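You operate a simulated robot arm through the tools that you are given. There is no shell and no other tool. Be economical: measure what you need, move in short steps, check, and stop when the job is done.

The job below is to be done with a simulated robot arm. You get a single attempt, and the scene is never put back.

Task
Tip out the blue handle pan, dry it inside and cover it.
Fine: tip it into the sink; teal cloth, back after; use the lid; the pan ends on the grey mat; nothing spilt.

Only the result counts: the job must be done as asked and must still hold three seconds after the hand-in. Knocking over, shifting, dropping, spilling or breaking anything else fails it. A push-on lid holds only when it is set on centred and level and pressed home; a screw cap is set on level and turned clockwise until tight. Flat cloth is picked up by pressing the open fingertips on it (5 to 10 N) and closing them slowly along it; thin cloth reads only 2 to 8 mm in the jaws.

Robot
A 6-joint arm with a two-finger parallel gripper, fixed in place. Base frame: the origin is at the foot of the arm, x ahead of it, y to its left, z up. Units: m, rad, N and s.
Its first joint turns from -2.897 to 2.897 rad. Payload 3.91 kg.
The TCP is the grasp point between the finger pads, 0.03 m short of the fingertips. In the tool frame z runs along the fingers and y along their closing line. The gripper opens to 0.11 m. The fingers are 0.02 m wide and 0.01 m thick; the gripper's body (0.048 by 0.112 m) begins 0.055 m behind the TCP.
Orientation is that of the tool frame in the base frame, as a unit quaternion [x, y, z, w]. With the fingers straight down and closing along the base's y, the tool's x points along the base's -x, its y along +y and its z along -z.

Tools
- The arm moves only by the tool send_rows. Its argument "steps" is a list of rows, each an object (a shift or turn left out is 0, a gripper value left out holds the last) with "delta_pos": the shift along the tool's x, y, z in m, a list of three; "dr": the turn, a rotation vector about the tool's x, y, z in rad, a list of three; "fingers": the finger opening in m, from 0 to 0.11. In form: [{"delta_pos": [tx, ty, tz], "dr": [rx, ry, rz], "fingers": fingers}, ...]. A call has 1 to 12 rows; each row shifts and turns the commanded pose from where the row before left it, along the tool's axes as they then stand. Rows are played at 5 a second. More than 0.05 m and 0.15 rad between two rows, or a gripper value outside its range, and nothing of the call is played. Where a pose cannot be reached the arm comes as near as it can. A force on the tool above 70 N (or 10 N above the force at the start of the call, whichever is more), or a blocked arm, ends the call early, and 0.2 s more pass. The fingers move at their own pace (about 0.108 m/s each) and stop on an object; they squeeze with about 39 N. The grip force told is the motor's: it shows also when the fingers shut on nothing. Time passes only in rows, and 0.2 s behind the last, so rows that do not move let the fingers close. It gives the time, the measured TCP pose, the force on the tool (base axes), the opening and the grip force at its end, in the units of the frame above (readings bear some noise).
- Cameras (640 x 400 px; columns grow to the right, rows downward): "scene" is fixed at [0.3949, 0.6495, 1.6108]; the picture's right is [-0.99, -0.16, 0.00], its down [-0.09, 0.58, -0.81] and it looks along [0.13, -0.80, -0.59] (base axes); focal length 309 px, centre (320, 200). "wrist" rides on the gripper at [-0.036, 0, -0.057] in the tool frame; the picture's right is [0.00, -1.00, 0.00], its down [0.97, 0.00, -0.24] and it looks along [0.24, 0.00, 0.97] (tool axes); focal length 218 px, centre (320, 200). There is no depth. A picture from a camera that has moved, and an enlarged one, comes with that camera's place and axes in the base frame and with its lens. The place of the scene camera against the robot may be out by one fixed shift of up to 0.012 m in any direction.
- grab_frame(camera): a new picture of that camera. The clock stands still meanwhile.
- lift_body(by): slides the trunk up (or, below 0, down) by that many m; the arm rides with it, the base frame stays. It gives what a move gives, with no picture.
- inspect(camera, box): a new picture of the part [left, top, right, bottom] of that camera's present view, enlarged. The clock stands still meanwhile.
- sign_off(): hands the job in; it is judged then, once.

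Go step by step. Nothing tells you positions but the pictures and the camera data: compare them with the known pose of the tool, close in by small moves and look again before you grip or let go. The budget is 120 turns and 76 pictures, counting those below and the enlarged ones. Unless the task says otherwise, let go and move clear before handing in, and close with one line.

The tools are called after "Emit:" by a JSON object that holds its "name" and its "arguments". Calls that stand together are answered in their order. send_rows: Moves the arm, as the interface text tells. Its arguments: {"type":"object","properties":{"steps":{"type":"array"}},"required":["steps"]} The other tools are called the same way: lift_body (by) slides the trunk up or down; grab_frame (camera) takes a picture; inspect (camera, box) takes an enlarged picture of a part of a camera's view; sign_off () hands the job in.

At the start:

```text
t: 0.0
ee_pos: [0.3327, -0.3645, 1.1381]
orientation: [0.0, 1.0, 0.0, 0.0]
ft_force: [-0.6, -0.5, 0.7]
gripper_width: 0.11
gripper_force: 0.0
trunk travel left (down, up): [-0.45, 0.09]
```

scene: 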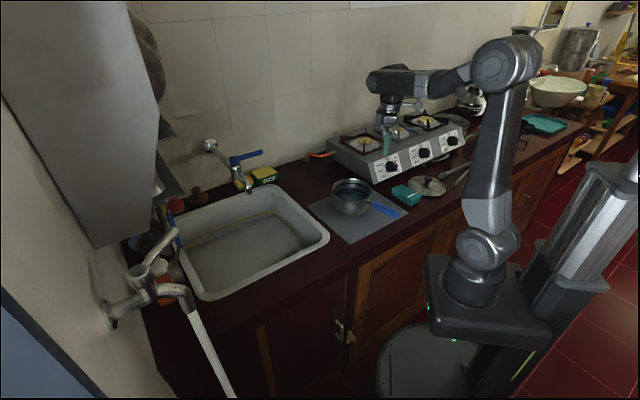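
wrist: 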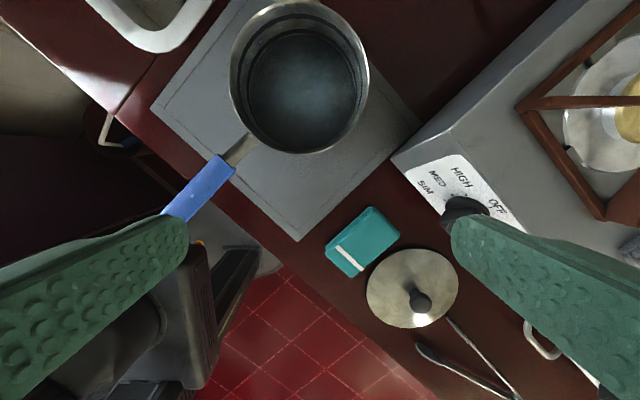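

The pan sits on the grey mat beside the sink, with a teal item and a metal lid next to it. I'll take enlarged views before moving.

Emit:
{"name": "inspect", "arguments": {"camera": "scene", "box": [290, 140, 490, 265]}}

Emit:
{"name": "inspect", "arguments": {"camera": "wrist", "box": [300, 180, 560, 400]}}

Emit:
{"name": "inspect", "arguments": {"camera": "scene", "box": [440, 60, 640, 185]}}

Emit:
{"name": "inspect", "arguments": {"camera": "scene", "box": [100, 130, 340, 310]}}

```text
3.20 times, centred on (390, 202) of scene
camera zoom: at [0.3949, 0.6495, 1.6108], right [-0.99, -0.16, 0.0], down [-0.09, 0.58, -0.81], along [0.13, -0.8, -0.59], focal length 988 px, centre (96, 192)
```

zoom: 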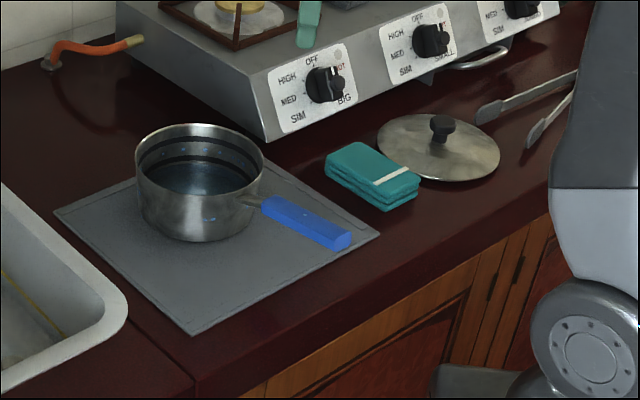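

```text
1.82 times, centred on (430, 290) of wrist
camera zoom: at [0.369, -0.3664, 1.1961], right [0.0, -1.0, 0.0], down [-0.97, 0.0, 0.24], along [-0.24, 0.0, -0.97], focal length 397 px, centre (120, 36)
```

zoom: 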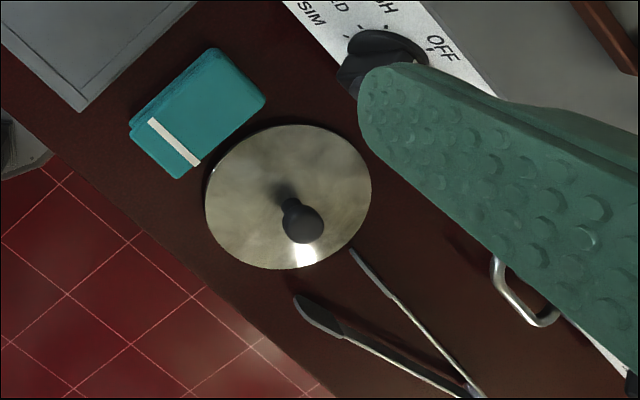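

```text
3.20 times, centred on (540, 122) of scene
camera zoom: at [0.3949, 0.6495, 1.6108], right [-0.99, -0.16, 0.0], down [-0.09, 0.58, -0.81], along [0.13, -0.8, -0.59], focal length 988 px, centre (-384, 448)
```

zoom: 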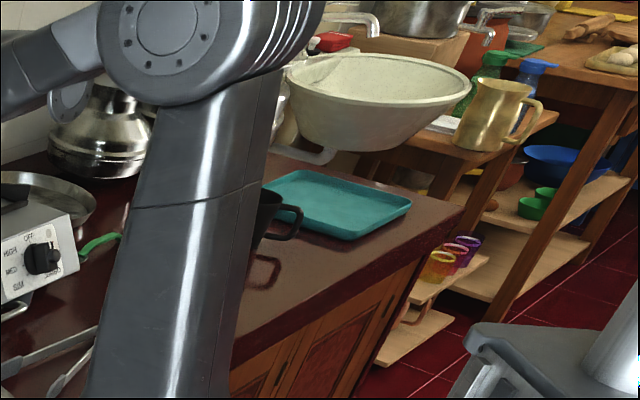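

```text
2.22 times, centred on (220, 220) of scene
camera zoom: at [0.3949, 0.6495, 1.6108], right [-0.99, -0.16, 0.0], down [-0.09, 0.58, -0.81], along [0.13, -0.8, -0.59], focal length 686 px, centre (542, 156)
```

zoom: 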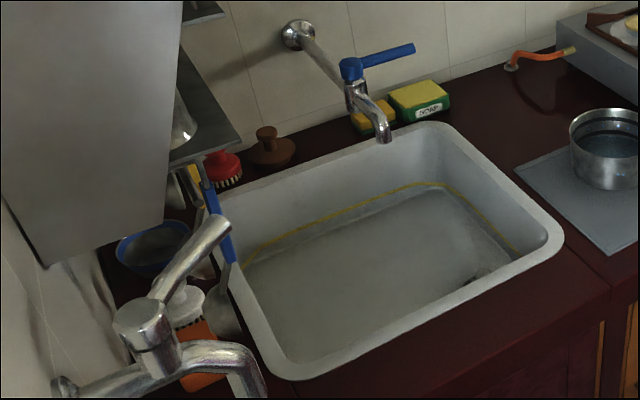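

Triangulating both views puts the worktop at about z 0.85 in the reported coordinates. The pan centre is near (0.43, -0.35) with its rim at about 0.94, and the handle points back to the counter's front. I'll turn the gripper across the handle and hover over it to look closer.

Emit:
{"name": "send_rows", "arguments": {"steps": [{"dr": [0, 0, 0.1383]}, {"dr": [0, 0, 0.1383]}, {"dr": [0, 0, 0.1383]}, {"dr": [0, 0, 0.1383]}, {"dr": [0, 0, 0.1383]}, {"dr": [0, 0, 0.1383]}, {"delta_pos": [0.031, 0.027, 0]}, {"delta_pos": [0.031, 0.027, 0]}, {"delta_pos": [0.031, 0.027, 0]}, {}, {}]}}

Emit:
{"name": "grab_frame", "arguments": {"camera": "wrist"}}

Emit:
{"name": "grab_frame", "arguments": {"camera": "scene"}}

```text
t: 2.4
ee_pos: [0.3303, -0.2443, 1.137]
orientation: [0.403, 0.915, 0.0, 0.0]
ft_force: [-0.3, 0.2, 0.0]
gripper_width: 0.11
gripper_force: 0.2
trunk travel left (down, up): [-0.45, 0.09]
```

```text
69 pictures are left
camera wrist: at [0.3562, -0.2707, 1.1947], right [-0.74, -0.68, 0.0], down [-0.66, 0.72, 0.24], along [-0.16, 0.18, -0.97], focal length 218 px, centre (320, 200)
```

wrist: 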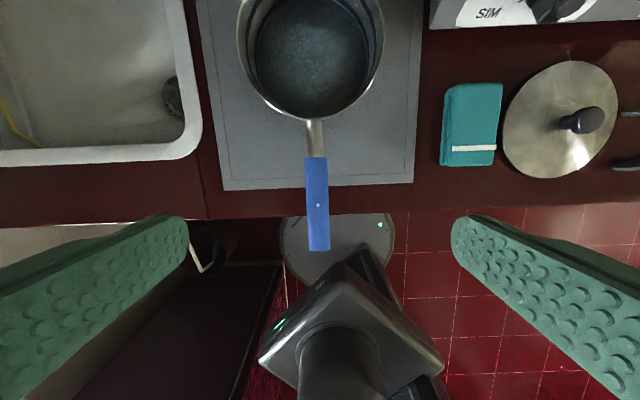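

```text
68 pictures are left
```

scene: 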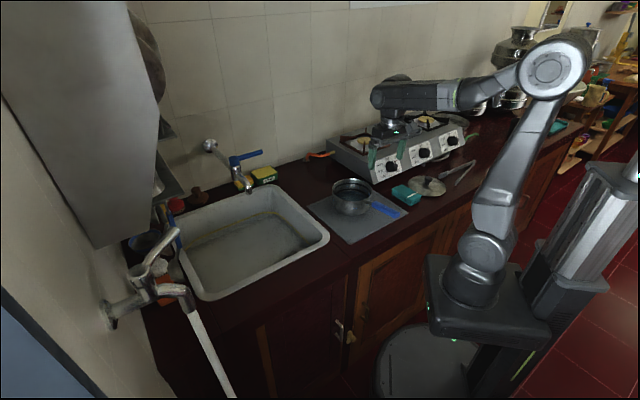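

The gripper is lined up over the handle, close to the neck. I'll descend to handle height and check from the scene view before closing.

Emit:
{"name": "send_rows", "arguments": {"steps": [{"delta_pos": [-0.008, 0.003, 0.04], "fingers": 0.08}, {"delta_pos": [0, 0, 0.045]}, {"delta_pos": [0, 0, 0.045]}, {"delta_pos": [0, 0, 0.03]}, {"delta_pos": [0, 0, 0.02]}, {}]}}

Emit:
{"name": "grab_frame", "arguments": {"camera": "wrist"}}

Emit:
{"name": "inspect", "arguments": {"camera": "scene", "box": [290, 120, 490, 245]}}

```text
t: 3.8
ee_pos: [0.3365, -0.2454, 0.9551]
orientation: [0.403, 0.915, 0.0, 0.0]
ft_force: [0.2, -0.6, 0.1]
gripper_width: 0.0799
gripper_force: 0.1
trunk travel left (down, up): [-0.45, 0.09]
```

```text
67 pictures are left
camera wrist: at [0.3624, -0.2731, 1.013], right [-0.74, -0.68, 0.0], down [-0.66, 0.72, 0.24], along [-0.16, 0.18, -0.97], focal length 218 px, centre (320, 200)
```

wrist: 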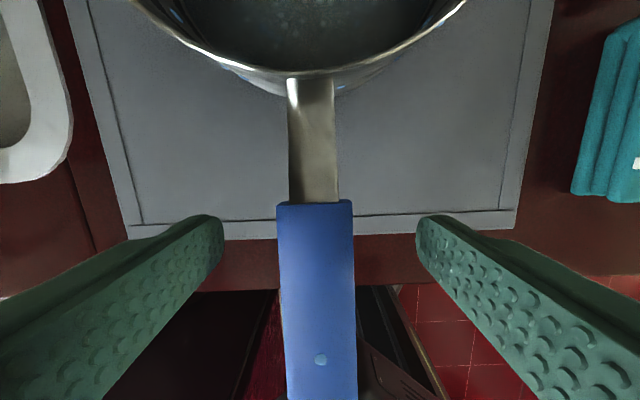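

```text
3.20 times, centred on (390, 182) of scene
camera zoom: at [0.3949, 0.6495, 1.6108], right [-0.99, -0.16, 0.0], down [-0.09, 0.58, -0.81], along [0.13, -0.8, -0.59], focal length 988 px, centre (96, 256)
```

zoom: 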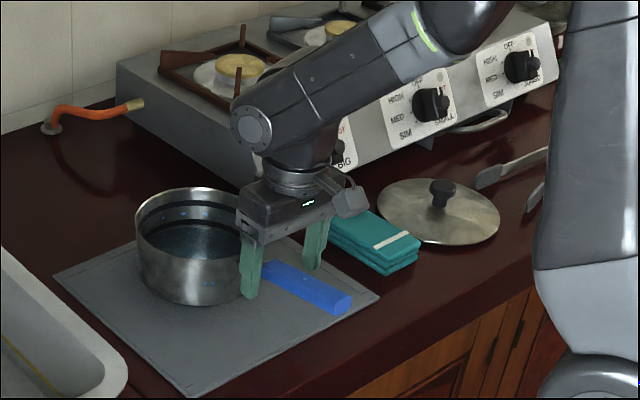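

The handle is centred between the fingers, and its top is slightly below the TCP. I'll go down 18 mm and close.

Emit:
{"name": "send_rows", "arguments": {"steps": [{"delta_pos": [0, 0.001, 0.018]}, {}, {"fingers": 0.0}, {}, {}, {}]}}

Emit:
{"name": "grab_frame", "arguments": {"camera": "wrist"}}

```text
t: 5.2
ee_pos: [0.3373, -0.2475, 0.9383]
orientation: [0.402, 0.916, 0.0, 0.001]
ft_force: [3.4, 0.6, -0.1]
gripper_width: 0.0257
gripper_force: 38.6
trunk travel left (down, up): [-0.45, 0.09]
```

```text
65 pictures are left
camera wrist: at [0.3635, -0.2727, 0.9963], right [-0.74, -0.68, 0.0], down [-0.66, 0.71, 0.24], along [-0.16, 0.18, -0.97], focal length 218 px, centre (320, 200)
```

wrist: 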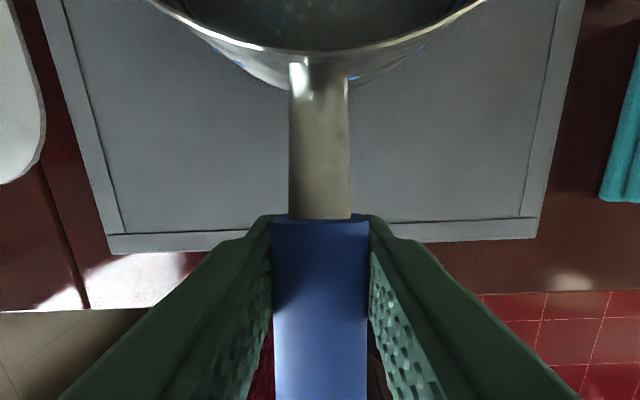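

The grip is firm at 25.7 mm. I'll lift slowly by a few centimetres and check for droop.

Emit:
{"name": "send_rows", "arguments": {"steps": [{"delta_pos": [0, 0, -0.008]}, {"delta_pos": [0, 0, -0.012]}, {"delta_pos": [0, 0, -0.02]}, {}, {}]}}

Emit:
{"name": "grab_frame", "arguments": {"camera": "wrist"}}

Emit:
{"name": "inspect", "arguments": {"camera": "scene", "box": [290, 120, 490, 245]}}

```text
t: 6.4
ee_pos: [0.3379, -0.2469, 0.9804]
orientation: [0.403, 0.915, 0.0, 0.0]
ft_force: [0.6, 0.3, -6.6]
gripper_width: 0.026
gripper_force: 38.6
trunk travel left (down, up): [-0.45, 0.09]
```

```text
64 pictures are left
camera wrist: at [0.3636, -0.2734, 1.0374], right [-0.74, -0.68, 0.0], down [-0.66, 0.72, 0.24], along [-0.16, 0.18, -0.97], focal length 218 px, centre (320, 200)
```

wrist: 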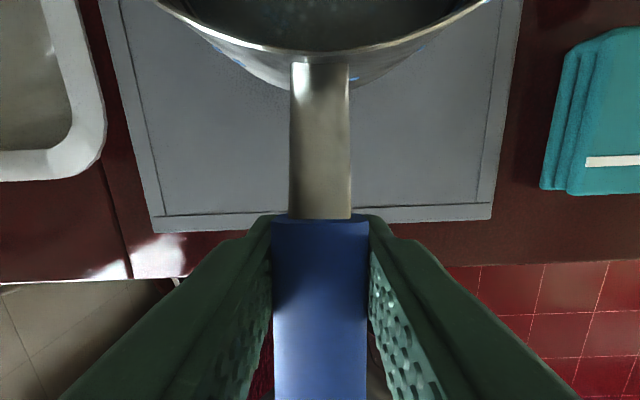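

```text
3.20 times, centred on (390, 182) of scene
camera zoom: at [0.3949, 0.6495, 1.6108], right [-0.99, -0.16, 0.0], down [-0.09, 0.58, -0.81], along [0.13, -0.8, -0.59], focal length 988 px, centre (96, 256)
```

zoom: 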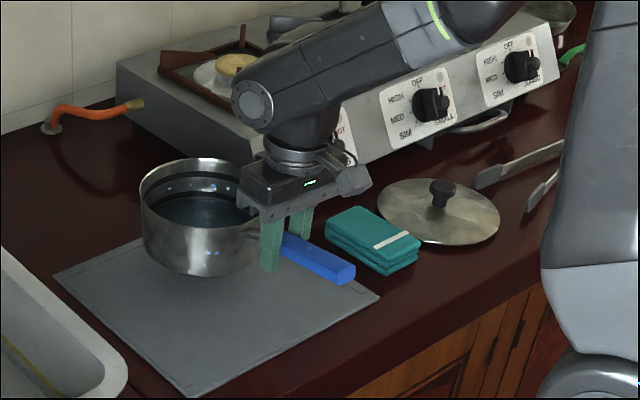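

The pan came up level and held without slipping. I'll raise it more and carry it slowly left over the sink.

Emit:
{"name": "send_rows", "arguments": {"steps": [{"delta_pos": [0, 0, -0.015]}, {"delta_pos": [0, 0, -0.025]}, {"delta_pos": [0, 0, -0.025]}, {"delta_pos": [0, 0.005, -0.015]}, {"delta_pos": [0, 0.015, 0]}, {"delta_pos": [0, 0.025, 0]}, {"delta_pos": [0.005, 0.03, 0]}, {"delta_pos": [0.005, 0.03, 0]}, {"delta_pos": [0.005, 0.03, 0]}, {"delta_pos": [0.005, 0.03, 0]}, {"delta_pos": [0, 0.025, 0]}, {"delta_pos": [0, 0.01, 0]}]}}

Emit:
{"name": "send_rows", "arguments": {"steps": [{"delta_pos": [0, 0.015, 0]}, {"delta_pos": [0, 0.025, 0]}, {"delta_pos": [0, 0.025, 0]}, {"delta_pos": [0, 0.02, 0]}, {"delta_pos": [0, 0.01, 0], "dr": [0, 0, -0.04]}, {"dr": [0, 0, -0.08]}, {"dr": [0, 0, -0.08]}, {"dr": [0, 0, -0.08]}, {"dr": [0, 0, -0.05]}, {"dr": [0, 0, -0.02]}, {}]}}

Emit:
{"name": "grab_frame", "arguments": {"camera": "scene"}}

Emit:
{"name": "grab_frame", "arguments": {"camera": "wrist"}}

```text
t: 9.0
ee_pos: [0.4712, -0.0966, 1.0604]
orientation: [0.403, 0.915, 0.001, 0.0]
ft_force: [1.0, -0.1, -6.4]
gripper_width: 0.0259
gripper_force: 39.2
trunk travel left (down, up): [-0.45, 0.09]
```

```text
t: 11.4
ee_pos: [0.5423, -0.0323, 1.0612]
orientation: [0.237, 0.972, 0.001, 0.0]
ft_force: [-0.4, 0.4, -5.2]
gripper_width: 0.0259
gripper_force: 39.1
trunk travel left (down, up): [-0.45, 0.09]
```

```text
62 pictures are left
```

scene: 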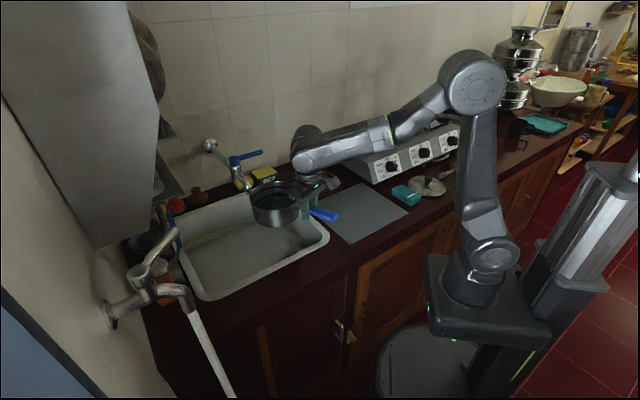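

```text
61 pictures are left
camera wrist: at [0.5743, -0.049, 1.1179], right [-0.46, -0.89, 0.0], down [-0.86, 0.45, 0.24], along [-0.21, 0.11, -0.97], focal length 218 px, centre (320, 200)
```

wrist: 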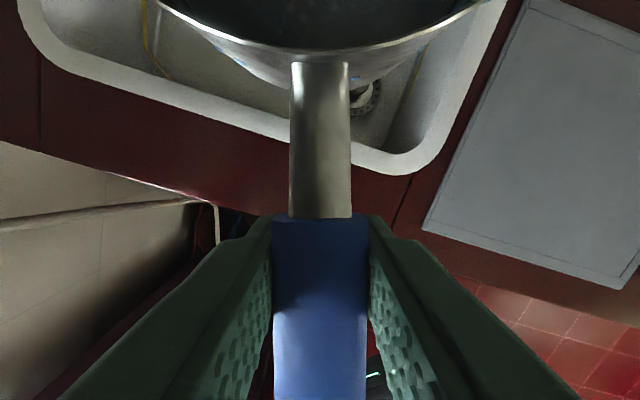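

The pan is inside the sink outline, with the drain visible under its right side. I'll roll it slowly to the right about the handle axis, watching that the arm follows.

Emit:
{"name": "send_rows", "arguments": {"steps": [{"delta_pos": [0, 0.015, 0]}, {"dr": [-0.05, 0, 0]}, {"dr": [-0.06, 0, 0]}, {"dr": [-0.06, 0, 0]}, {"dr": [-0.06, 0, 0]}, {"dr": [-0.06, 0, 0]}, {"dr": [-0.06, 0, 0]}, {"dr": [-0.06, 0, 0]}, {"dr": [-0.06, 0, 0]}, {"dr": [-0.06, 0, 0]}, {"dr": [-0.06, 0, 0]}, {}]}}

Emit:
{"name": "inspect", "arguments": {"camera": "scene", "box": [160, 100, 400, 310]}}

```text
t: 14.0
ee_pos: [0.5487, -0.0195, 1.0602]
orientation: [0.227, 0.929, 0.283, 0.069]
ft_force: [0.5, 0.3, -6.5]
gripper_width: 0.0261
gripper_force: 39.2
trunk travel left (down, up): [-0.45, 0.09]
```

```text
1.90 times, centred on (280, 205) of scene
camera zoom: at [0.3949, 0.6495, 1.6108], right [-0.99, -0.16, 0.0], down [-0.09, 0.58, -0.81], along [0.13, -0.8, -0.59], focal length 588 px, centre (396, 190)
```

zoom: 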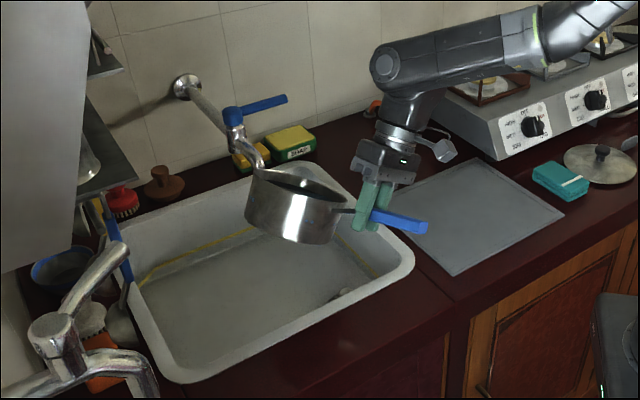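

The roll tracks well at about 35° and the pan is still over the basin. I'll continue the pour.

Emit:
{"name": "send_rows", "arguments": {"steps": [{"dr": [-0.06, 0, 0]}, {"dr": [-0.06, 0, 0]}, {"dr": [-0.06, 0, 0]}, {"dr": [-0.06, 0, 0]}, {"dr": [-0.06, 0, 0]}, {"dr": [-0.06, 0, 0]}, {"dr": [-0.06, 0, 0]}, {"dr": [-0.06, 0, 0]}, {"dr": [-0.08, 0, 0]}, {"dr": [-0.08, 0, 0]}, {"dr": [-0.08, 0, 0]}, {}]}}

Emit:
{"name": "inspect", "arguments": {"camera": "scene", "box": [160, 100, 400, 310]}}

```text
t: 16.6
ee_pos: [0.5479, -0.0187, 1.0596]
orientation: [0.188, 0.77, 0.592, 0.145]
ft_force: [-0.1, 0.5, -4.5]
gripper_width: 0.0259
gripper_force: 38.5
trunk travel left (down, up): [-0.45, 0.09]
```

```text
1.90 times, centred on (280, 205) of scene
camera zoom: at [0.3949, 0.6495, 1.6108], right [-0.99, -0.16, 0.0], down [-0.09, 0.58, -0.81], along [0.13, -0.8, -0.59], focal length 588 px, centre (396, 190)
```

zoom: 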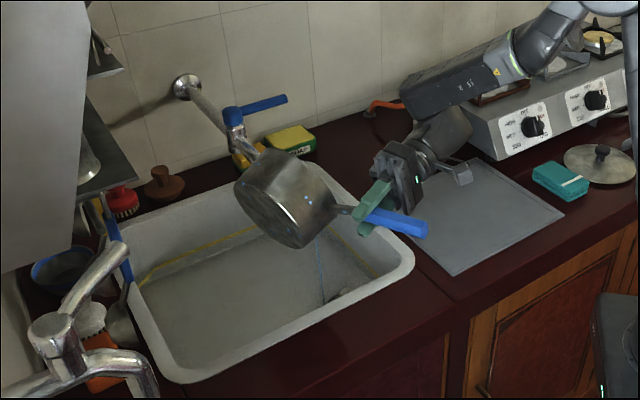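

A thin stream is falling into the basin and the weight has dropped. I'll tip further and hold to drain.

Emit:
{"name": "send_rows", "arguments": {"steps": [{}, {}, {"dr": [-0.08, 0, 0]}, {"dr": [-0.08, 0, 0]}, {"dr": [-0.08, 0, 0]}, {"dr": [-0.08, 0, 0]}, {"dr": [-0.08, 0, 0]}, {"dr": [-0.08, 0, 0]}, {"dr": [-0.08, 0, 0]}, {"dr": [-0.08, 0, 0]}, {}, {}]}}

Emit:
{"name": "inspect", "arguments": {"camera": "scene", "box": [160, 100, 400, 310]}}

```text
t: 19.2
ee_pos: [0.5483, -0.019, 1.0607]
orientation: [0.133, 0.545, 0.804, 0.196]
ft_force: [-1.4, 0.1, -3.4]
gripper_width: 0.0258
gripper_force: 39.3
trunk travel left (down, up): [-0.45, 0.09]
```

```text
1.90 times, centred on (280, 205) of scene
camera zoom: at [0.3949, 0.6495, 1.6108], right [-0.99, -0.16, 0.0], down [-0.09, 0.58, -0.81], along [0.13, -0.8, -0.59], focal length 588 px, centre (396, 190)
```

zoom: 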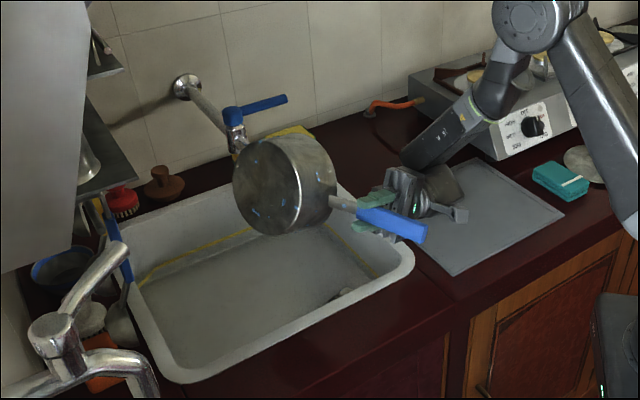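

The pan is at about 112° and seems drained. I'll tip a little more and hold, then roll back upright.

Emit:
{"name": "send_rows", "arguments": {"steps": [{"dr": [-0.08, 0, 0]}, {"dr": [-0.08, 0, 0]}, {"dr": [-0.08, 0, 0]}, {}, {}, {}, {}, {}, {}, {}, {}, {}]}}

Emit:
{"name": "inspect", "arguments": {"camera": "scene", "box": [160, 100, 400, 310]}}

Emit:
{"name": "grab_frame", "arguments": {"camera": "wrist"}}

```text
t: 21.8
ee_pos: [0.5537, -0.0145, 1.063]
orientation: [0.116, 0.466, 0.852, 0.208]
ft_force: [0.2, -0.6, -3.5]
gripper_width: 0.0257
gripper_force: 39.7
out of reach, approached as far as the arm can: row 3
trunk travel left (down, up): [-0.45, 0.09]
```

```text
1.90 times, centred on (280, 205) of scene
camera zoom: at [0.3949, 0.6495, 1.6108], right [-0.99, -0.16, 0.0], down [-0.09, 0.58, -0.81], along [0.13, -0.8, -0.59], focal length 588 px, centre (396, 190)
```

zoom: 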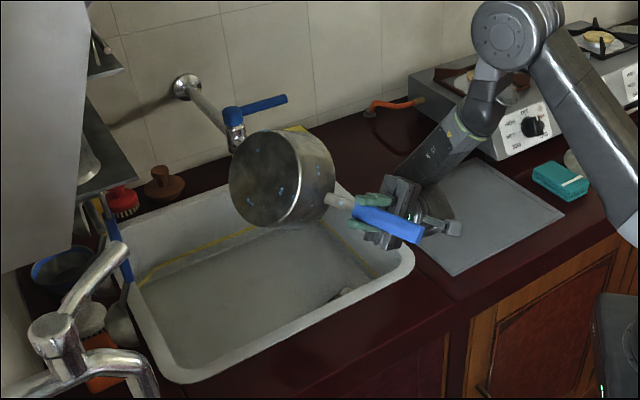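

```text
56 pictures are left
camera wrist: at [0.5642, -0.0745, 1.033], right [0.25, 0.48, -0.84], down [-0.95, 0.27, -0.13], along [0.17, 0.83, 0.53], focal length 218 px, centre (320, 200)
```

wrist: 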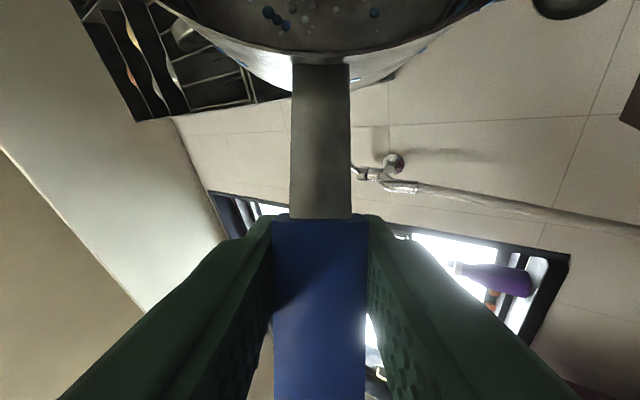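

The water is out and only droplets cling inside. I'll roll the pan back upright.

Emit:
{"name": "send_rows", "arguments": {"steps": [{"dr": [0.06, 0, 0]}, {"dr": [0.1, 0, 0]}, {"dr": [0.12, 0, 0]}, {"dr": [0.12, 0, 0]}, {"dr": [0.12, 0, 0]}, {"dr": [0.12, 0, 0]}, {"dr": [0.12, 0, 0]}, {"dr": [0.12, 0, 0]}, {"dr": [0.12, 0, 0]}, {"dr": [0.12, 0, 0]}, {"dr": [0.12, 0, 0]}, {"dr": [0.12, 0, 0]}]}}

Emit:
{"name": "send_rows", "arguments": {"steps": [{"dr": [0.12, 0, 0]}, {"dr": [0.12, 0, 0]}, {"dr": [0.12, 0, 0]}, {"dr": [0.12, 0, 0]}, {"dr": [0.12, 0, 0]}, {"dr": [0.06, 0, 0]}, {}, {}]}}

```text
t: 24.4
ee_pos: [0.5535, -0.0148, 1.0629]
orientation: [0.217, 0.89, 0.391, 0.095]
ft_force: [0.3, 0.4, -4.3]
gripper_width: 0.026
gripper_force: 38.6
trunk travel left (down, up): [-0.45, 0.09]
```

```text
t: 26.2
ee_pos: [0.5522, -0.0157, 1.0618]
orientation: [0.236, 0.968, 0.081, 0.019]
ft_force: [-0.6, -0.2, -5.3]
gripper_width: 0.0257
gripper_force: 39.1
trunk travel left (down, up): [-0.45, 0.09]
```

I'll level the pan fully, square it up and carry it back over the mat. It will go down 4 cm nearer the robot than before, still on the mat, for better reach.

Emit:
{"name": "send_rows", "arguments": {"steps": [{"dr": [0.08, 0, 0]}, {"dr": [0.086, 0, 0]}, {"dr": [0, 0, 0.1]}, {"dr": [0, 0, 0.13]}, {"dr": [0, 0, 0.12]}, {"delta_pos": [0, -0.025, 0]}, {"delta_pos": [0, -0.04, 0]}, {"delta_pos": [0, -0.045, 0]}, {"delta_pos": [0, -0.045, 0]}, {"delta_pos": [0.005, -0.045, 0]}, {"delta_pos": [0.005, -0.04, 0]}, {"delta_pos": [0.005, -0.04, 0]}]}}

Emit:
{"name": "send_rows", "arguments": {"steps": [{"delta_pos": [0, -0.025, 0]}, {"delta_pos": [0, -0.01, 0.02]}, {"delta_pos": [0, 0, 0.03]}, {"delta_pos": [0, 0, 0.02]}, {}, {}]}}

Emit:
{"name": "grab_frame", "arguments": {"camera": "wrist"}}

Emit:
{"name": "inspect", "arguments": {"camera": "scene", "box": [280, 120, 480, 245]}}

```text
t: 28.8
ee_pos: [0.3362, -0.1941, 1.0647]
orientation: [0.403, 0.915, 0.002, 0.001]
ft_force: [0.3, 0.2, -4.4]
gripper_width: 0.0257
gripper_force: 39.3
trunk travel left (down, up): [-0.45, 0.09]
```

```text
t: 30.2
ee_pos: [0.3098, -0.217, 0.9926]
orientation: [0.403, 0.915, 0.001, 0.0]
ft_force: [0.0, 0.0, -4.3]
gripper_width: 0.0259
gripper_force: 38.9
trunk travel left (down, up): [-0.45, 0.09]
```

```text
55 pictures are left
camera wrist: at [0.3357, -0.244, 1.0505], right [-0.74, -0.68, 0.0], down [-0.66, 0.71, 0.24], along [-0.16, 0.18, -0.97], focal length 218 px, centre (320, 200)
```

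wrist: 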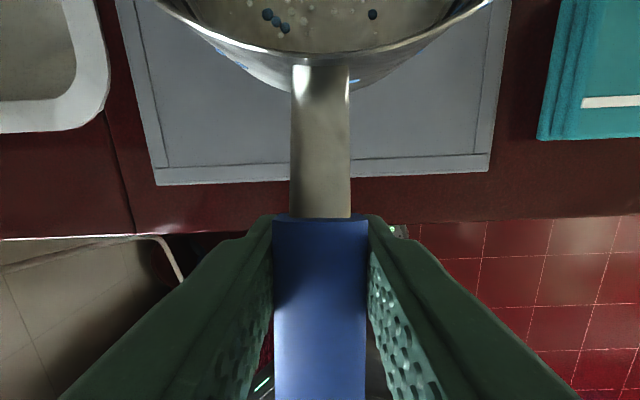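

```text
3.20 times, centred on (380, 182) of scene
camera zoom: at [0.3949, 0.6495, 1.6108], right [-0.99, -0.16, 0.0], down [-0.09, 0.58, -0.81], along [0.13, -0.8, -0.59], focal length 988 px, centre (128, 256)
```

zoom: 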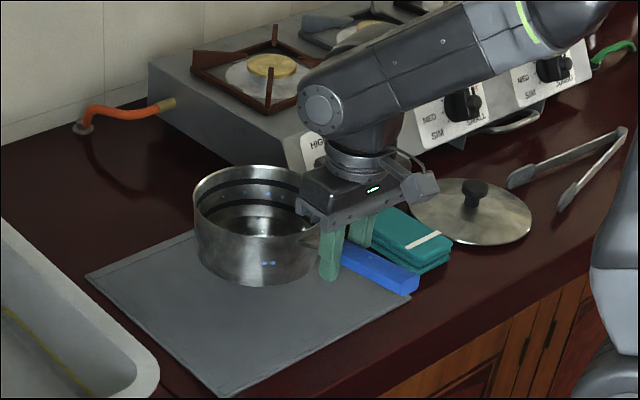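

The pan is over the mat, level and aligned. I'll lower it gently until it touches.

Emit:
{"name": "send_rows", "arguments": {"steps": [{"delta_pos": [0, 0, 0.02]}, {"delta_pos": [0, 0, 0.02]}, {"delta_pos": [0, 0, 0.008]}, {"delta_pos": [0, 0, 0.004]}, {"delta_pos": [0, 0, 0.003]}, {}]}}

```text
t: 31.6
ee_pos: [0.3098, -0.2158, 0.9401]
orientation: [0.403, 0.915, 0.002, 0.002]
ft_force: [-3.3, 2.7, 20.4]
gripper_width: 0.0259
gripper_force: 38.9
trunk travel left (down, up): [-0.45, 0.09]
```

The pan is seated on the mat. I'll ease off slightly, open and lift clear.

Emit:
{"name": "send_rows", "arguments": {"steps": [{"delta_pos": [0, 0, -0.001]}, {"fingers": 0.06}, {}, {}, {"delta_pos": [0, 0, -0.03]}, {"delta_pos": [0, 0, -0.045]}, {"delta_pos": [0, 0, -0.045]}, {"delta_pos": [0, 0, -0.045]}, {}]}}

Emit:
{"name": "grab_frame", "arguments": {"camera": "wrist"}}

Emit:
{"name": "inspect", "arguments": {"camera": "scene", "box": [280, 120, 480, 245]}}

```text
t: 33.6
ee_pos: [0.3099, -0.2179, 1.1044]
orientation: [0.403, 0.915, 0.0, 0.0]
ft_force: [0.2, -0.4, 0.0]
gripper_width: 0.0597
gripper_force: 0.0
trunk travel left (down, up): [-0.45, 0.09]
```

```text
53 pictures are left
camera wrist: at [0.3354, -0.2449, 1.1624], right [-0.74, -0.68, 0.0], down [-0.66, 0.71, 0.24], along [-0.16, 0.18, -0.97], focal length 218 px, centre (320, 200)
```

wrist: 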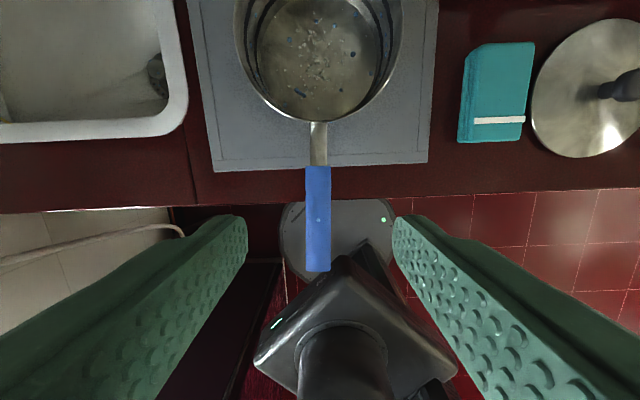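

```text
3.20 times, centred on (380, 182) of scene
camera zoom: at [0.3949, 0.6495, 1.6108], right [-0.99, -0.16, 0.0], down [-0.09, 0.58, -0.81], along [0.13, -0.8, -0.59], focal length 988 px, centre (128, 256)
```

zoom: 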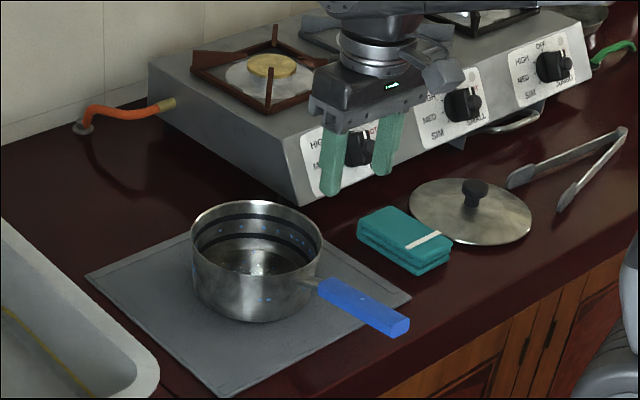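

The pan is back on the mat with droplets still inside. Next I'll move over the folded teal cloth and measure the gap between it and the lid.

Emit:
{"name": "send_rows", "arguments": {"steps": [{"delta_pos": [-0.02, -0.04, 0], "fingers": 0.11}, {"delta_pos": [-0.02, -0.042, 0]}, {"delta_pos": [-0.02, -0.042, 0]}, {"delta_pos": [-0.02, -0.042, 0]}, {"delta_pos": [-0.02, -0.04, 0]}, {}, {}]}}

Emit:
{"name": "grab_frame", "arguments": {"camera": "wrist"}}

Emit:
{"name": "inspect", "arguments": {"camera": "wrist", "box": [220, 80, 420, 220]}}

```text
t: 35.2
ee_pos: [0.2279, -0.4286, 1.1023]
orientation: [0.403, 0.915, 0.001, 0.0]
ft_force: [-0.8, -0.2, -0.4]
gripper_width: 0.1101
gripper_force: 0.0
trunk travel left (down, up): [-0.45, 0.09]
```

```text
51 pictures are left
camera wrist: at [0.2527, -0.4555, 1.1606], right [-0.74, -0.68, 0.0], down [-0.66, 0.71, 0.24], along [-0.16, 0.18, -0.97], focal length 218 px, centre (320, 200)
```

wrist: 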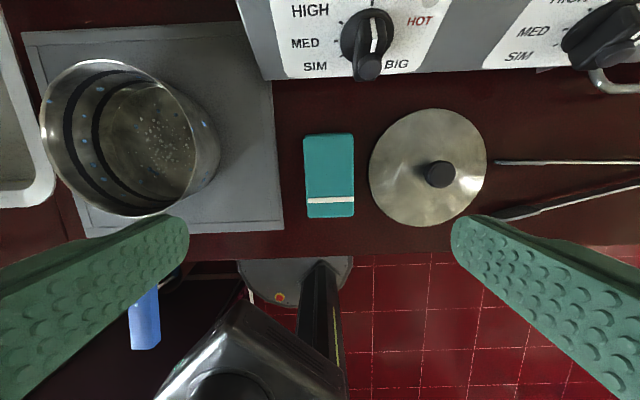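

```text
2.86 times, centred on (320, 150) of wrist
camera zoom: at [0.2527, -0.4555, 1.1606], right [-0.74, -0.68, 0.0], down [-0.66, 0.71, 0.24], along [-0.16, 0.18, -0.97], focal length 624 px, centre (320, 343)
```

zoom: 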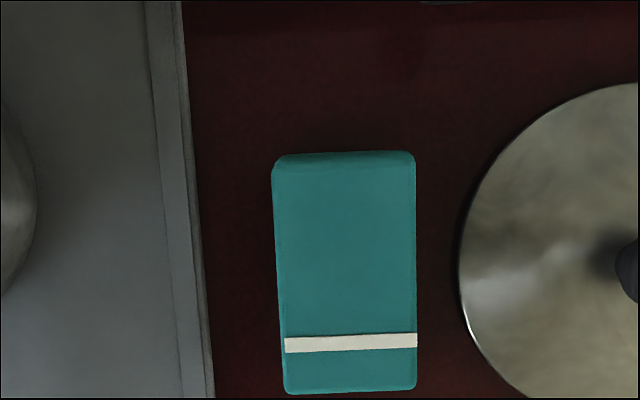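

The cloth is about 63 mm wide with a 25 mm gap to the lid, so the fingers fit at an 80 mm opening. I'll shift 11 mm right and descend partway, then check.

Emit:
{"name": "send_rows", "arguments": {"steps": [{"delta_pos": [0, -0.011, 0.03], "fingers": 0.08}, {"delta_pos": [0, 0, 0.045]}, {"delta_pos": [0, 0, 0.045]}, {"delta_pos": [0, 0, 0.04]}, {}]}}

Emit:
{"name": "grab_frame", "arguments": {"camera": "wrist"}}

Emit:
{"name": "inspect", "arguments": {"camera": "scene", "box": [350, 130, 470, 220]}}

```text
t: 36.4
ee_pos: [0.2184, -0.4375, 0.9418]
orientation: [0.403, 0.915, 0.001, 0.0]
ft_force: [-0.2, 0.6, 0.2]
gripper_width: 0.08
gripper_force: 0.2
trunk travel left (down, up): [-0.45, 0.09]
```

```text
49 pictures are left
camera wrist: at [0.2432, -0.4635, 1.0007], right [-0.74, -0.68, 0.0], down [-0.66, 0.71, 0.24], along [-0.16, 0.18, -0.97], focal length 218 px, centre (320, 200)
```

wrist: 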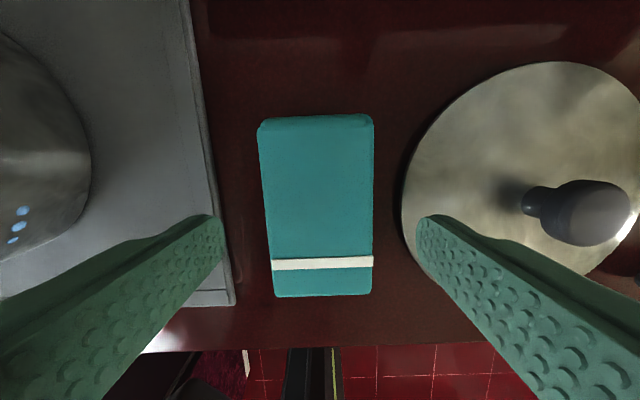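

```text
4.44 times, centred on (410, 175) of scene
camera zoom: at [0.3949, 0.6495, 1.6108], right [-0.99, -0.16, 0.0], down [-0.09, 0.58, -0.81], along [0.13, -0.8, -0.59], focal length 1372 px, centre (-80, 311)
```

zoom: 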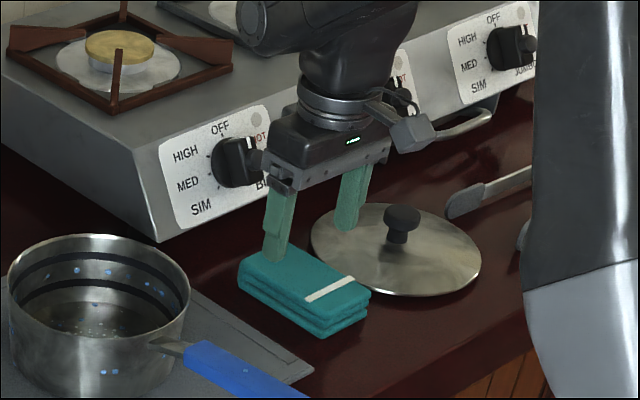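

The cloth is centred with its top at about z 0.872. I'll narrow the fingers slightly, go down so the tips cover the upper part of the cloth, and close.

Emit:
{"name": "send_rows", "arguments": {"steps": [{"delta_pos": [0, 0, 0.02], "fingers": 0.076}, {"delta_pos": [0, 0, 0.02]}, {"delta_pos": [0, 0, 0.014]}, {}]}}

Emit:
{"name": "inspect", "arguments": {"camera": "scene", "box": [350, 130, 470, 220]}}

```text
t: 37.4
ee_pos: [0.2193, -0.4386, 0.8911]
orientation: [0.403, 0.915, 0.001, -0.001]
ft_force: [0.4, -0.6, -0.2]
gripper_width: 0.0759
gripper_force: 0.1
trunk travel left (down, up): [-0.45, 0.09]
```

```text
4.44 times, centred on (410, 175) of scene
camera zoom: at [0.3949, 0.6495, 1.6108], right [-0.99, -0.16, 0.0], down [-0.09, 0.58, -0.81], along [0.13, -0.8, -0.59], focal length 1372 px, centre (-80, 311)
```

zoom: 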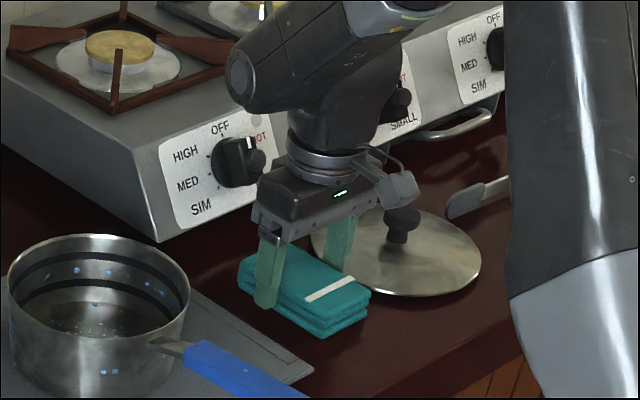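

The fingers straddle the cloth without touching the lid. I'll close slowly and lift a little.

Emit:
{"name": "send_rows", "arguments": {"steps": [{"fingers": 0.06}, {"fingers": 0.045}, {"fingers": 0.03}, {"fingers": 0.0}, {}, {}]}}

Emit:
{"name": "send_rows", "arguments": {"steps": [{"delta_pos": [0, 0, -0.015]}, {"delta_pos": [0, 0, -0.03]}, {"delta_pos": [0, 0, -0.04]}, {"delta_pos": [0, 0, -0.04]}, {"delta_pos": [0, 0, -0.035]}, {}]}}

Emit:
{"name": "grab_frame", "arguments": {"camera": "wrist"}}

Emit:
{"name": "inspect", "arguments": {"camera": "scene", "box": [300, 90, 480, 220]}}

```text
t: 38.8
ee_pos: [0.218, -0.4367, 0.8897]
orientation: [0.403, 0.915, 0.001, 0.0]
ft_force: [0.6, -0.4, 0.6]
gripper_width: 0.0644
gripper_force: 38.7
trunk travel left (down, up): [-0.45, 0.09]
```

```text
t: 40.2
ee_pos: [0.2182, -0.4379, 1.0485]
orientation: [0.403, 0.915, 0.001, 0.0]
ft_force: [0.4, 0.4, -1.1]
gripper_width: 0.0643
gripper_force: 38.9
trunk travel left (down, up): [-0.45, 0.09]
```

```text
46 pictures are left
camera wrist: at [0.2441, -0.4648, 1.107], right [-0.74, -0.68, 0.0], down [-0.66, 0.71, 0.24], along [-0.16, 0.18, -0.97], focal length 218 px, centre (320, 200)
```

wrist: 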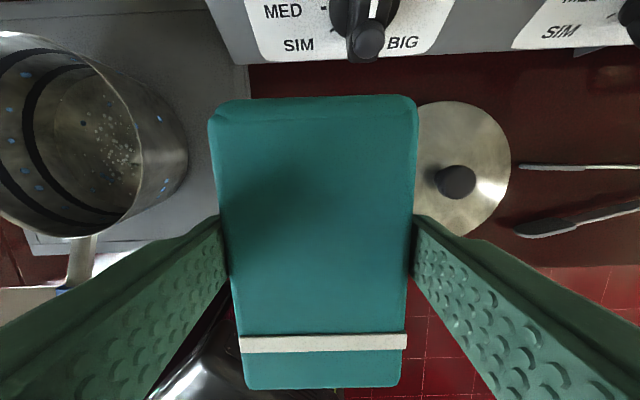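

```text
3.08 times, centred on (390, 155) of scene
camera zoom: at [0.3949, 0.6495, 1.6108], right [-0.99, -0.16, 0.0], down [-0.09, 0.58, -0.81], along [0.13, -0.8, -0.59], focal length 950 px, centre (105, 338)
```

zoom: 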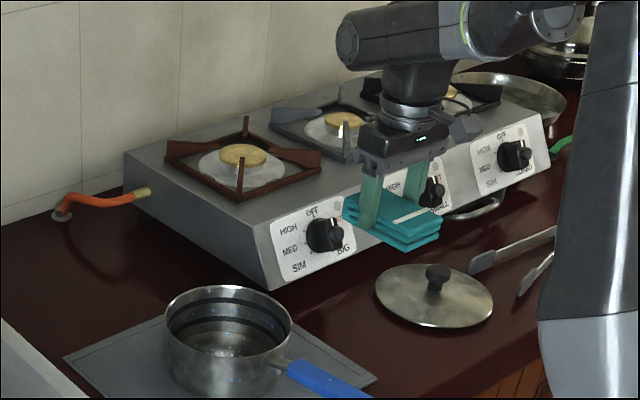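

The cloth is held firmly as a flat block, about 64 mm across. I'll carry it over the pan centre, near counter-frame (0.503, 0.082), and check alignment.

Emit:
{"name": "send_rows", "arguments": {"steps": [{"delta_pos": [-0.003, 0.03, 0]}, {"delta_pos": [-0.006, 0.04, 0]}, {"delta_pos": [-0.006, 0.04, 0]}, {"delta_pos": [-0.006, 0.04, 0]}, {"delta_pos": [-0.006, 0.04, 0]}, {"delta_pos": [-0.006, 0.027, 0]}, {}, {}]}}

Emit:
{"name": "grab_frame", "arguments": {"camera": "wrist"}}

Emit:
{"name": "inspect", "arguments": {"camera": "scene", "box": [280, 110, 440, 230]}}

```text
t: 42.0
ee_pos: [0.3983, -0.3147, 1.051]
orientation: [0.403, 0.915, 0.001, -0.001]
ft_force: [-0.4, 0.4, -2.1]
gripper_width: 0.0641
gripper_force: 38.6
trunk travel left (down, up): [-0.45, 0.09]
```

```text
44 pictures are left
camera wrist: at [0.424, -0.3422, 1.1079], right [-0.74, -0.68, 0.0], down [-0.66, 0.72, 0.24], along [-0.16, 0.18, -0.97], focal length 218 px, centre (320, 200)
```

wrist: 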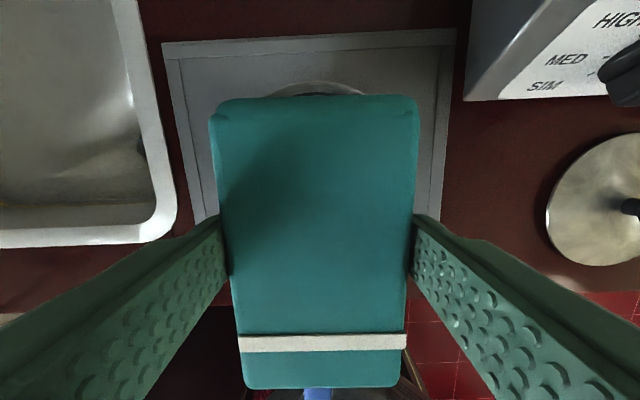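

```text
3.33 times, centred on (360, 170) of scene
camera zoom: at [0.3949, 0.6495, 1.6108], right [-0.99, -0.16, 0.0], down [-0.09, 0.58, -0.81], along [0.13, -0.8, -0.59], focal length 1029 px, centre (187, 300)
```

zoom: 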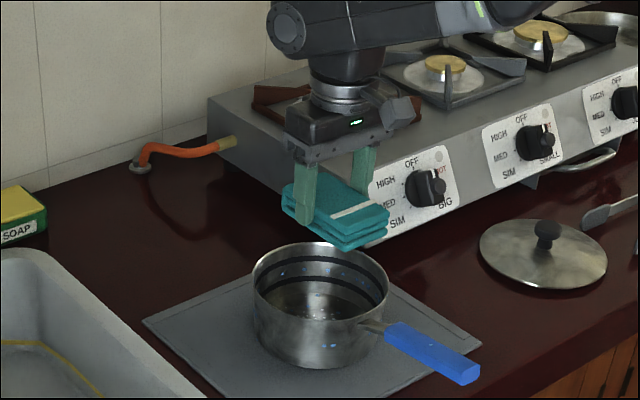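

The far rim fixes the pan centre, and the cloth's own centre sits 6 mm off the TCP. I'll correct by 10 mm forward and 2 mm left, then lower until the cloth just enters the rim.

Emit:
{"name": "send_rows", "arguments": {"steps": [{"delta_pos": [-0.01, 0.002, 0]}, {"delta_pos": [0, 0, 0.03]}, {"delta_pos": [0, 0, 0.03]}, {"delta_pos": [0, 0, 0.02]}, {}]}}

Emit:
{"name": "grab_frame", "arguments": {"camera": "wrist"}}

Emit:
{"name": "inspect", "arguments": {"camera": "scene", "box": [280, 110, 440, 230]}}

```text
t: 43.2
ee_pos: [0.4088, -0.3221, 0.9677]
orientation: [0.403, 0.915, 0.001, 0.0]
ft_force: [0.7, 0.0, -0.2]
gripper_width: 0.0641
gripper_force: 39.0
trunk travel left (down, up): [-0.45, 0.09]
```

```text
42 pictures are left
camera wrist: at [0.4343, -0.3486, 1.0252], right [-0.74, -0.68, 0.0], down [-0.66, 0.72, 0.24], along [-0.16, 0.18, -0.97], focal length 218 px, centre (320, 200)
```

wrist: 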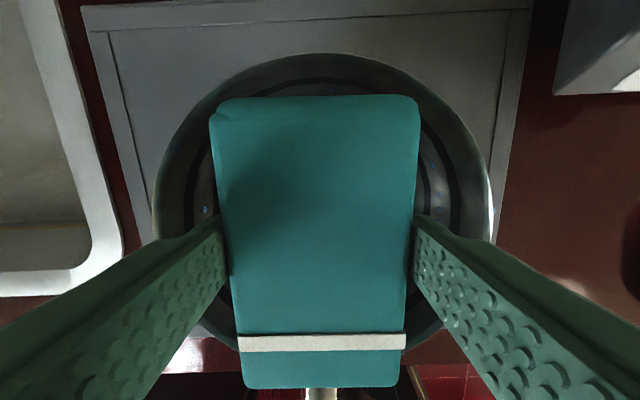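

```text
3.33 times, centred on (360, 170) of scene
camera zoom: at [0.3949, 0.6495, 1.6108], right [-0.99, -0.16, 0.0], down [-0.09, 0.58, -0.81], along [0.13, -0.8, -0.59], focal length 1029 px, centre (187, 300)
```

zoom: 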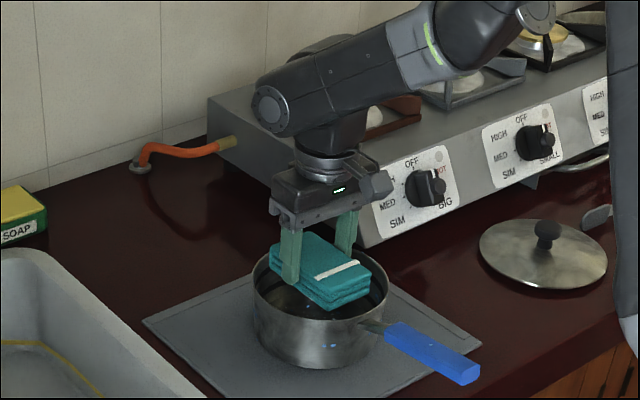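

The cloth sits centred inside the rim circle. I'll lower it gently toward the pan floor, watching the force.

Emit:
{"name": "send_rows", "arguments": {"steps": [{"delta_pos": [0, 0, 0.015]}, {"delta_pos": [0, 0, 0.015]}, {"delta_pos": [0, 0, 0.015]}, {"delta_pos": [0, 0, 0.01]}, {"delta_pos": [0, 0, 0.005]}, {}]}}

```text
t: 44.6
ee_pos: [0.4105, -0.3208, 0.9095]
orientation: [0.403, 0.915, 0.001, -0.001]
ft_force: [0.4, 0.2, -0.8]
gripper_width: 0.0641
gripper_force: 39.2
trunk travel left (down, up): [-0.45, 0.09]
```

Emit:
{"name": "send_rows", "arguments": {"steps": [{"delta_pos": [0, 0, 0.003]}, {"delta_pos": [0, 0, 0.003]}, {"delta_pos": [0, 0, 0.003]}, {}]}}

```text
t: 45.6
ee_pos: [0.4086, -0.321, 0.9007]
orientation: [0.402, 0.916, 0.001, 0.0]
ft_force: [0.4, -1.6, 7.1]
gripper_width: 0.0641
gripper_force: 39.0
trunk travel left (down, up): [-0.45, 0.09]
```

The cloth touches the floor with about 7 N. I'll wipe by turning it around the pan's centre.

Emit:
{"name": "send_rows", "arguments": {"steps": [{"delta_pos": [0, 0.0009, 0], "dr": [0, 0, -0.14]}, {"delta_pos": [0, 0.0009, 0], "dr": [0, 0, -0.14]}, {"delta_pos": [0, 0.0009, 0], "dr": [0, 0, -0.14]}, {"delta_pos": [0, 0.0009, 0], "dr": [0, 0, -0.14]}, {"delta_pos": [0, 0.0009, 0], "dr": [0, 0, -0.14]}, {"delta_pos": [0, 0.0009, 0], "dr": [0, 0, -0.14]}]}}

Emit:
{"name": "inspect", "arguments": {"camera": "scene", "box": [280, 110, 440, 230]}}

```text
t: 47.0
ee_pos: [0.4113, -0.316, 0.9013]
orientation: [-0.007, 1.0, 0.002, 0.0]
ft_force: [-2.6, 2.0, 10.0]
gripper_width: 0.0642
gripper_force: 38.9
trunk travel left (down, up): [-0.45, 0.09]
```

```text
3.33 times, centred on (360, 170) of scene
camera zoom: at [0.3949, 0.6495, 1.6108], right [-0.99, -0.16, 0.0], down [-0.09, 0.58, -0.81], along [0.13, -0.8, -0.59], focal length 1029 px, centre (187, 300)
```

zoom: 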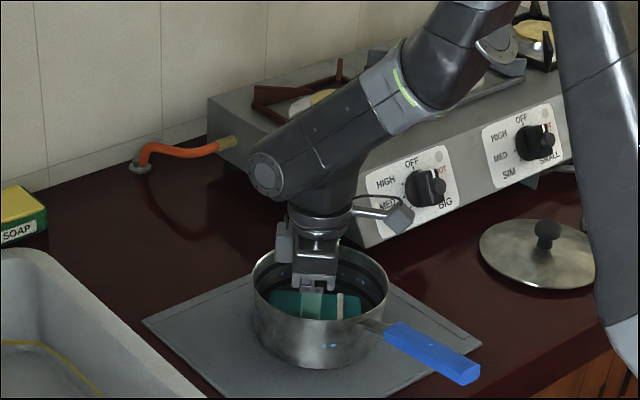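

The pan stays put while the cloth turns. I'll continue the sweep, adding small in-plane strokes.

Emit:
{"name": "send_rows", "arguments": {"steps": [{"delta_pos": [0, 0.0009, 0], "dr": [0, 0, -0.14]}, {"delta_pos": [0, 0.0009, 0], "dr": [0, 0, -0.14]}, {"delta_pos": [0, 0.0009, 0], "dr": [0, 0, -0.14]}, {"delta_pos": [0, 0.0009, 0], "dr": [0, 0, -0.14]}, {"delta_pos": [0, 0.0009, 0], "dr": [0, 0, -0.14]}, {"delta_pos": [0, 0.009, 0]}, {"delta_pos": [0, -0.009, 0]}, {"delta_pos": [0, -0.009, 0]}, {"delta_pos": [0, 0.009, 0]}, {"delta_pos": [0.005, 0, 0]}, {"delta_pos": [-0.01, 0, 0]}, {"delta_pos": [0.005, 0, 0]}]}}

Emit:
{"name": "send_rows", "arguments": {"steps": [{"delta_pos": [0, -0.0009, 0], "dr": [0, 0, 0.14]}, {"delta_pos": [0, -0.0009, 0], "dr": [0, 0, 0.14]}, {"delta_pos": [0, -0.0009, 0], "dr": [0, 0, 0.14]}, {"delta_pos": [0, -0.0009, 0], "dr": [0, 0, 0.14]}, {"delta_pos": [0, -0.0009, 0], "dr": [0, 0, 0.14]}, {"delta_pos": [0, 0.009, 0]}, {"delta_pos": [0, -0.009, 0]}, {"delta_pos": [0, -0.009, 0]}, {"delta_pos": [0, 0.009, 0]}, {"delta_pos": [0.005, 0, 0]}, {"delta_pos": [-0.01, 0, 0]}, {"delta_pos": [0.005, 0, 0]}]}}

Emit:
{"name": "send_rows", "arguments": {"steps": [{"delta_pos": [0, -0.0009, 0], "dr": [0, 0, 0.14]}, {"delta_pos": [0, -0.0009, 0], "dr": [0, 0, 0.14]}, {"delta_pos": [0, -0.0009, 0], "dr": [0, 0, 0.14]}, {"delta_pos": [0, -0.0009, 0], "dr": [0, 0, 0.14]}, {"delta_pos": [0, -0.0009, 0], "dr": [0, 0, 0.14]}, {"delta_pos": [0, -0.0009, 0], "dr": [0, 0, 0.14]}, {"delta_pos": [0, 0.009, 0]}, {"delta_pos": [0, -0.009, 0]}, {"delta_pos": [0, -0.009, 0]}, {"delta_pos": [0, 0.009, 0]}, {"delta_pos": [0.005, 0, 0]}, {"delta_pos": [-0.01, 0, 0]}]}}

Emit:
{"name": "inspect", "arguments": {"camera": "scene", "box": [280, 110, 440, 230]}}

```text
t: 49.6
ee_pos: [0.4108, -0.3124, 0.9005]
orientation: [-0.347, 0.938, 0.0, 0.001]
ft_force: [-1.0, -0.9, 0.7]
gripper_width: 0.0639
gripper_force: 39.2
trunk travel left (down, up): [-0.45, 0.09]
```

```text
t: 52.2
ee_pos: [0.4117, -0.3158, 0.9009]
orientation: [-0.006, 1.0, 0.001, 0.0]
ft_force: [0.1, -0.7, 0.4]
gripper_width: 0.0639
gripper_force: 39.2
trunk travel left (down, up): [-0.45, 0.09]
```

```text
t: 54.8
ee_pos: [0.4126, -0.3254, 0.9001]
orientation: [0.403, 0.915, 0.001, 0.0]
ft_force: [-3.0, 4.0, 0.9]
gripper_width: 0.0641
gripper_force: 39.3
trunk travel left (down, up): [-0.45, 0.09]
```

```text
3.33 times, centred on (360, 170) of scene
camera zoom: at [0.3949, 0.6495, 1.6108], right [-0.99, -0.16, 0.0], down [-0.09, 0.58, -0.81], along [0.13, -0.8, -0.59], focal length 1029 px, centre (187, 300)
```

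zoom: 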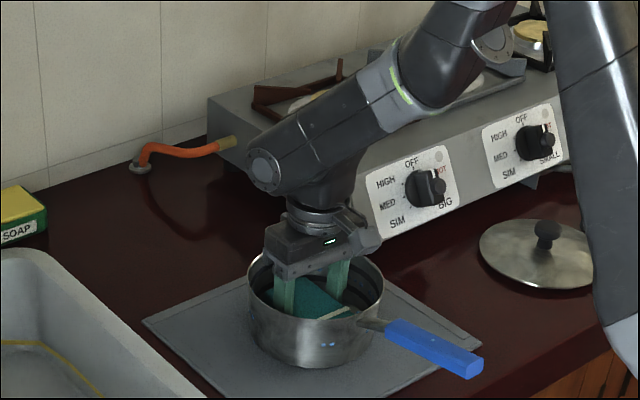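

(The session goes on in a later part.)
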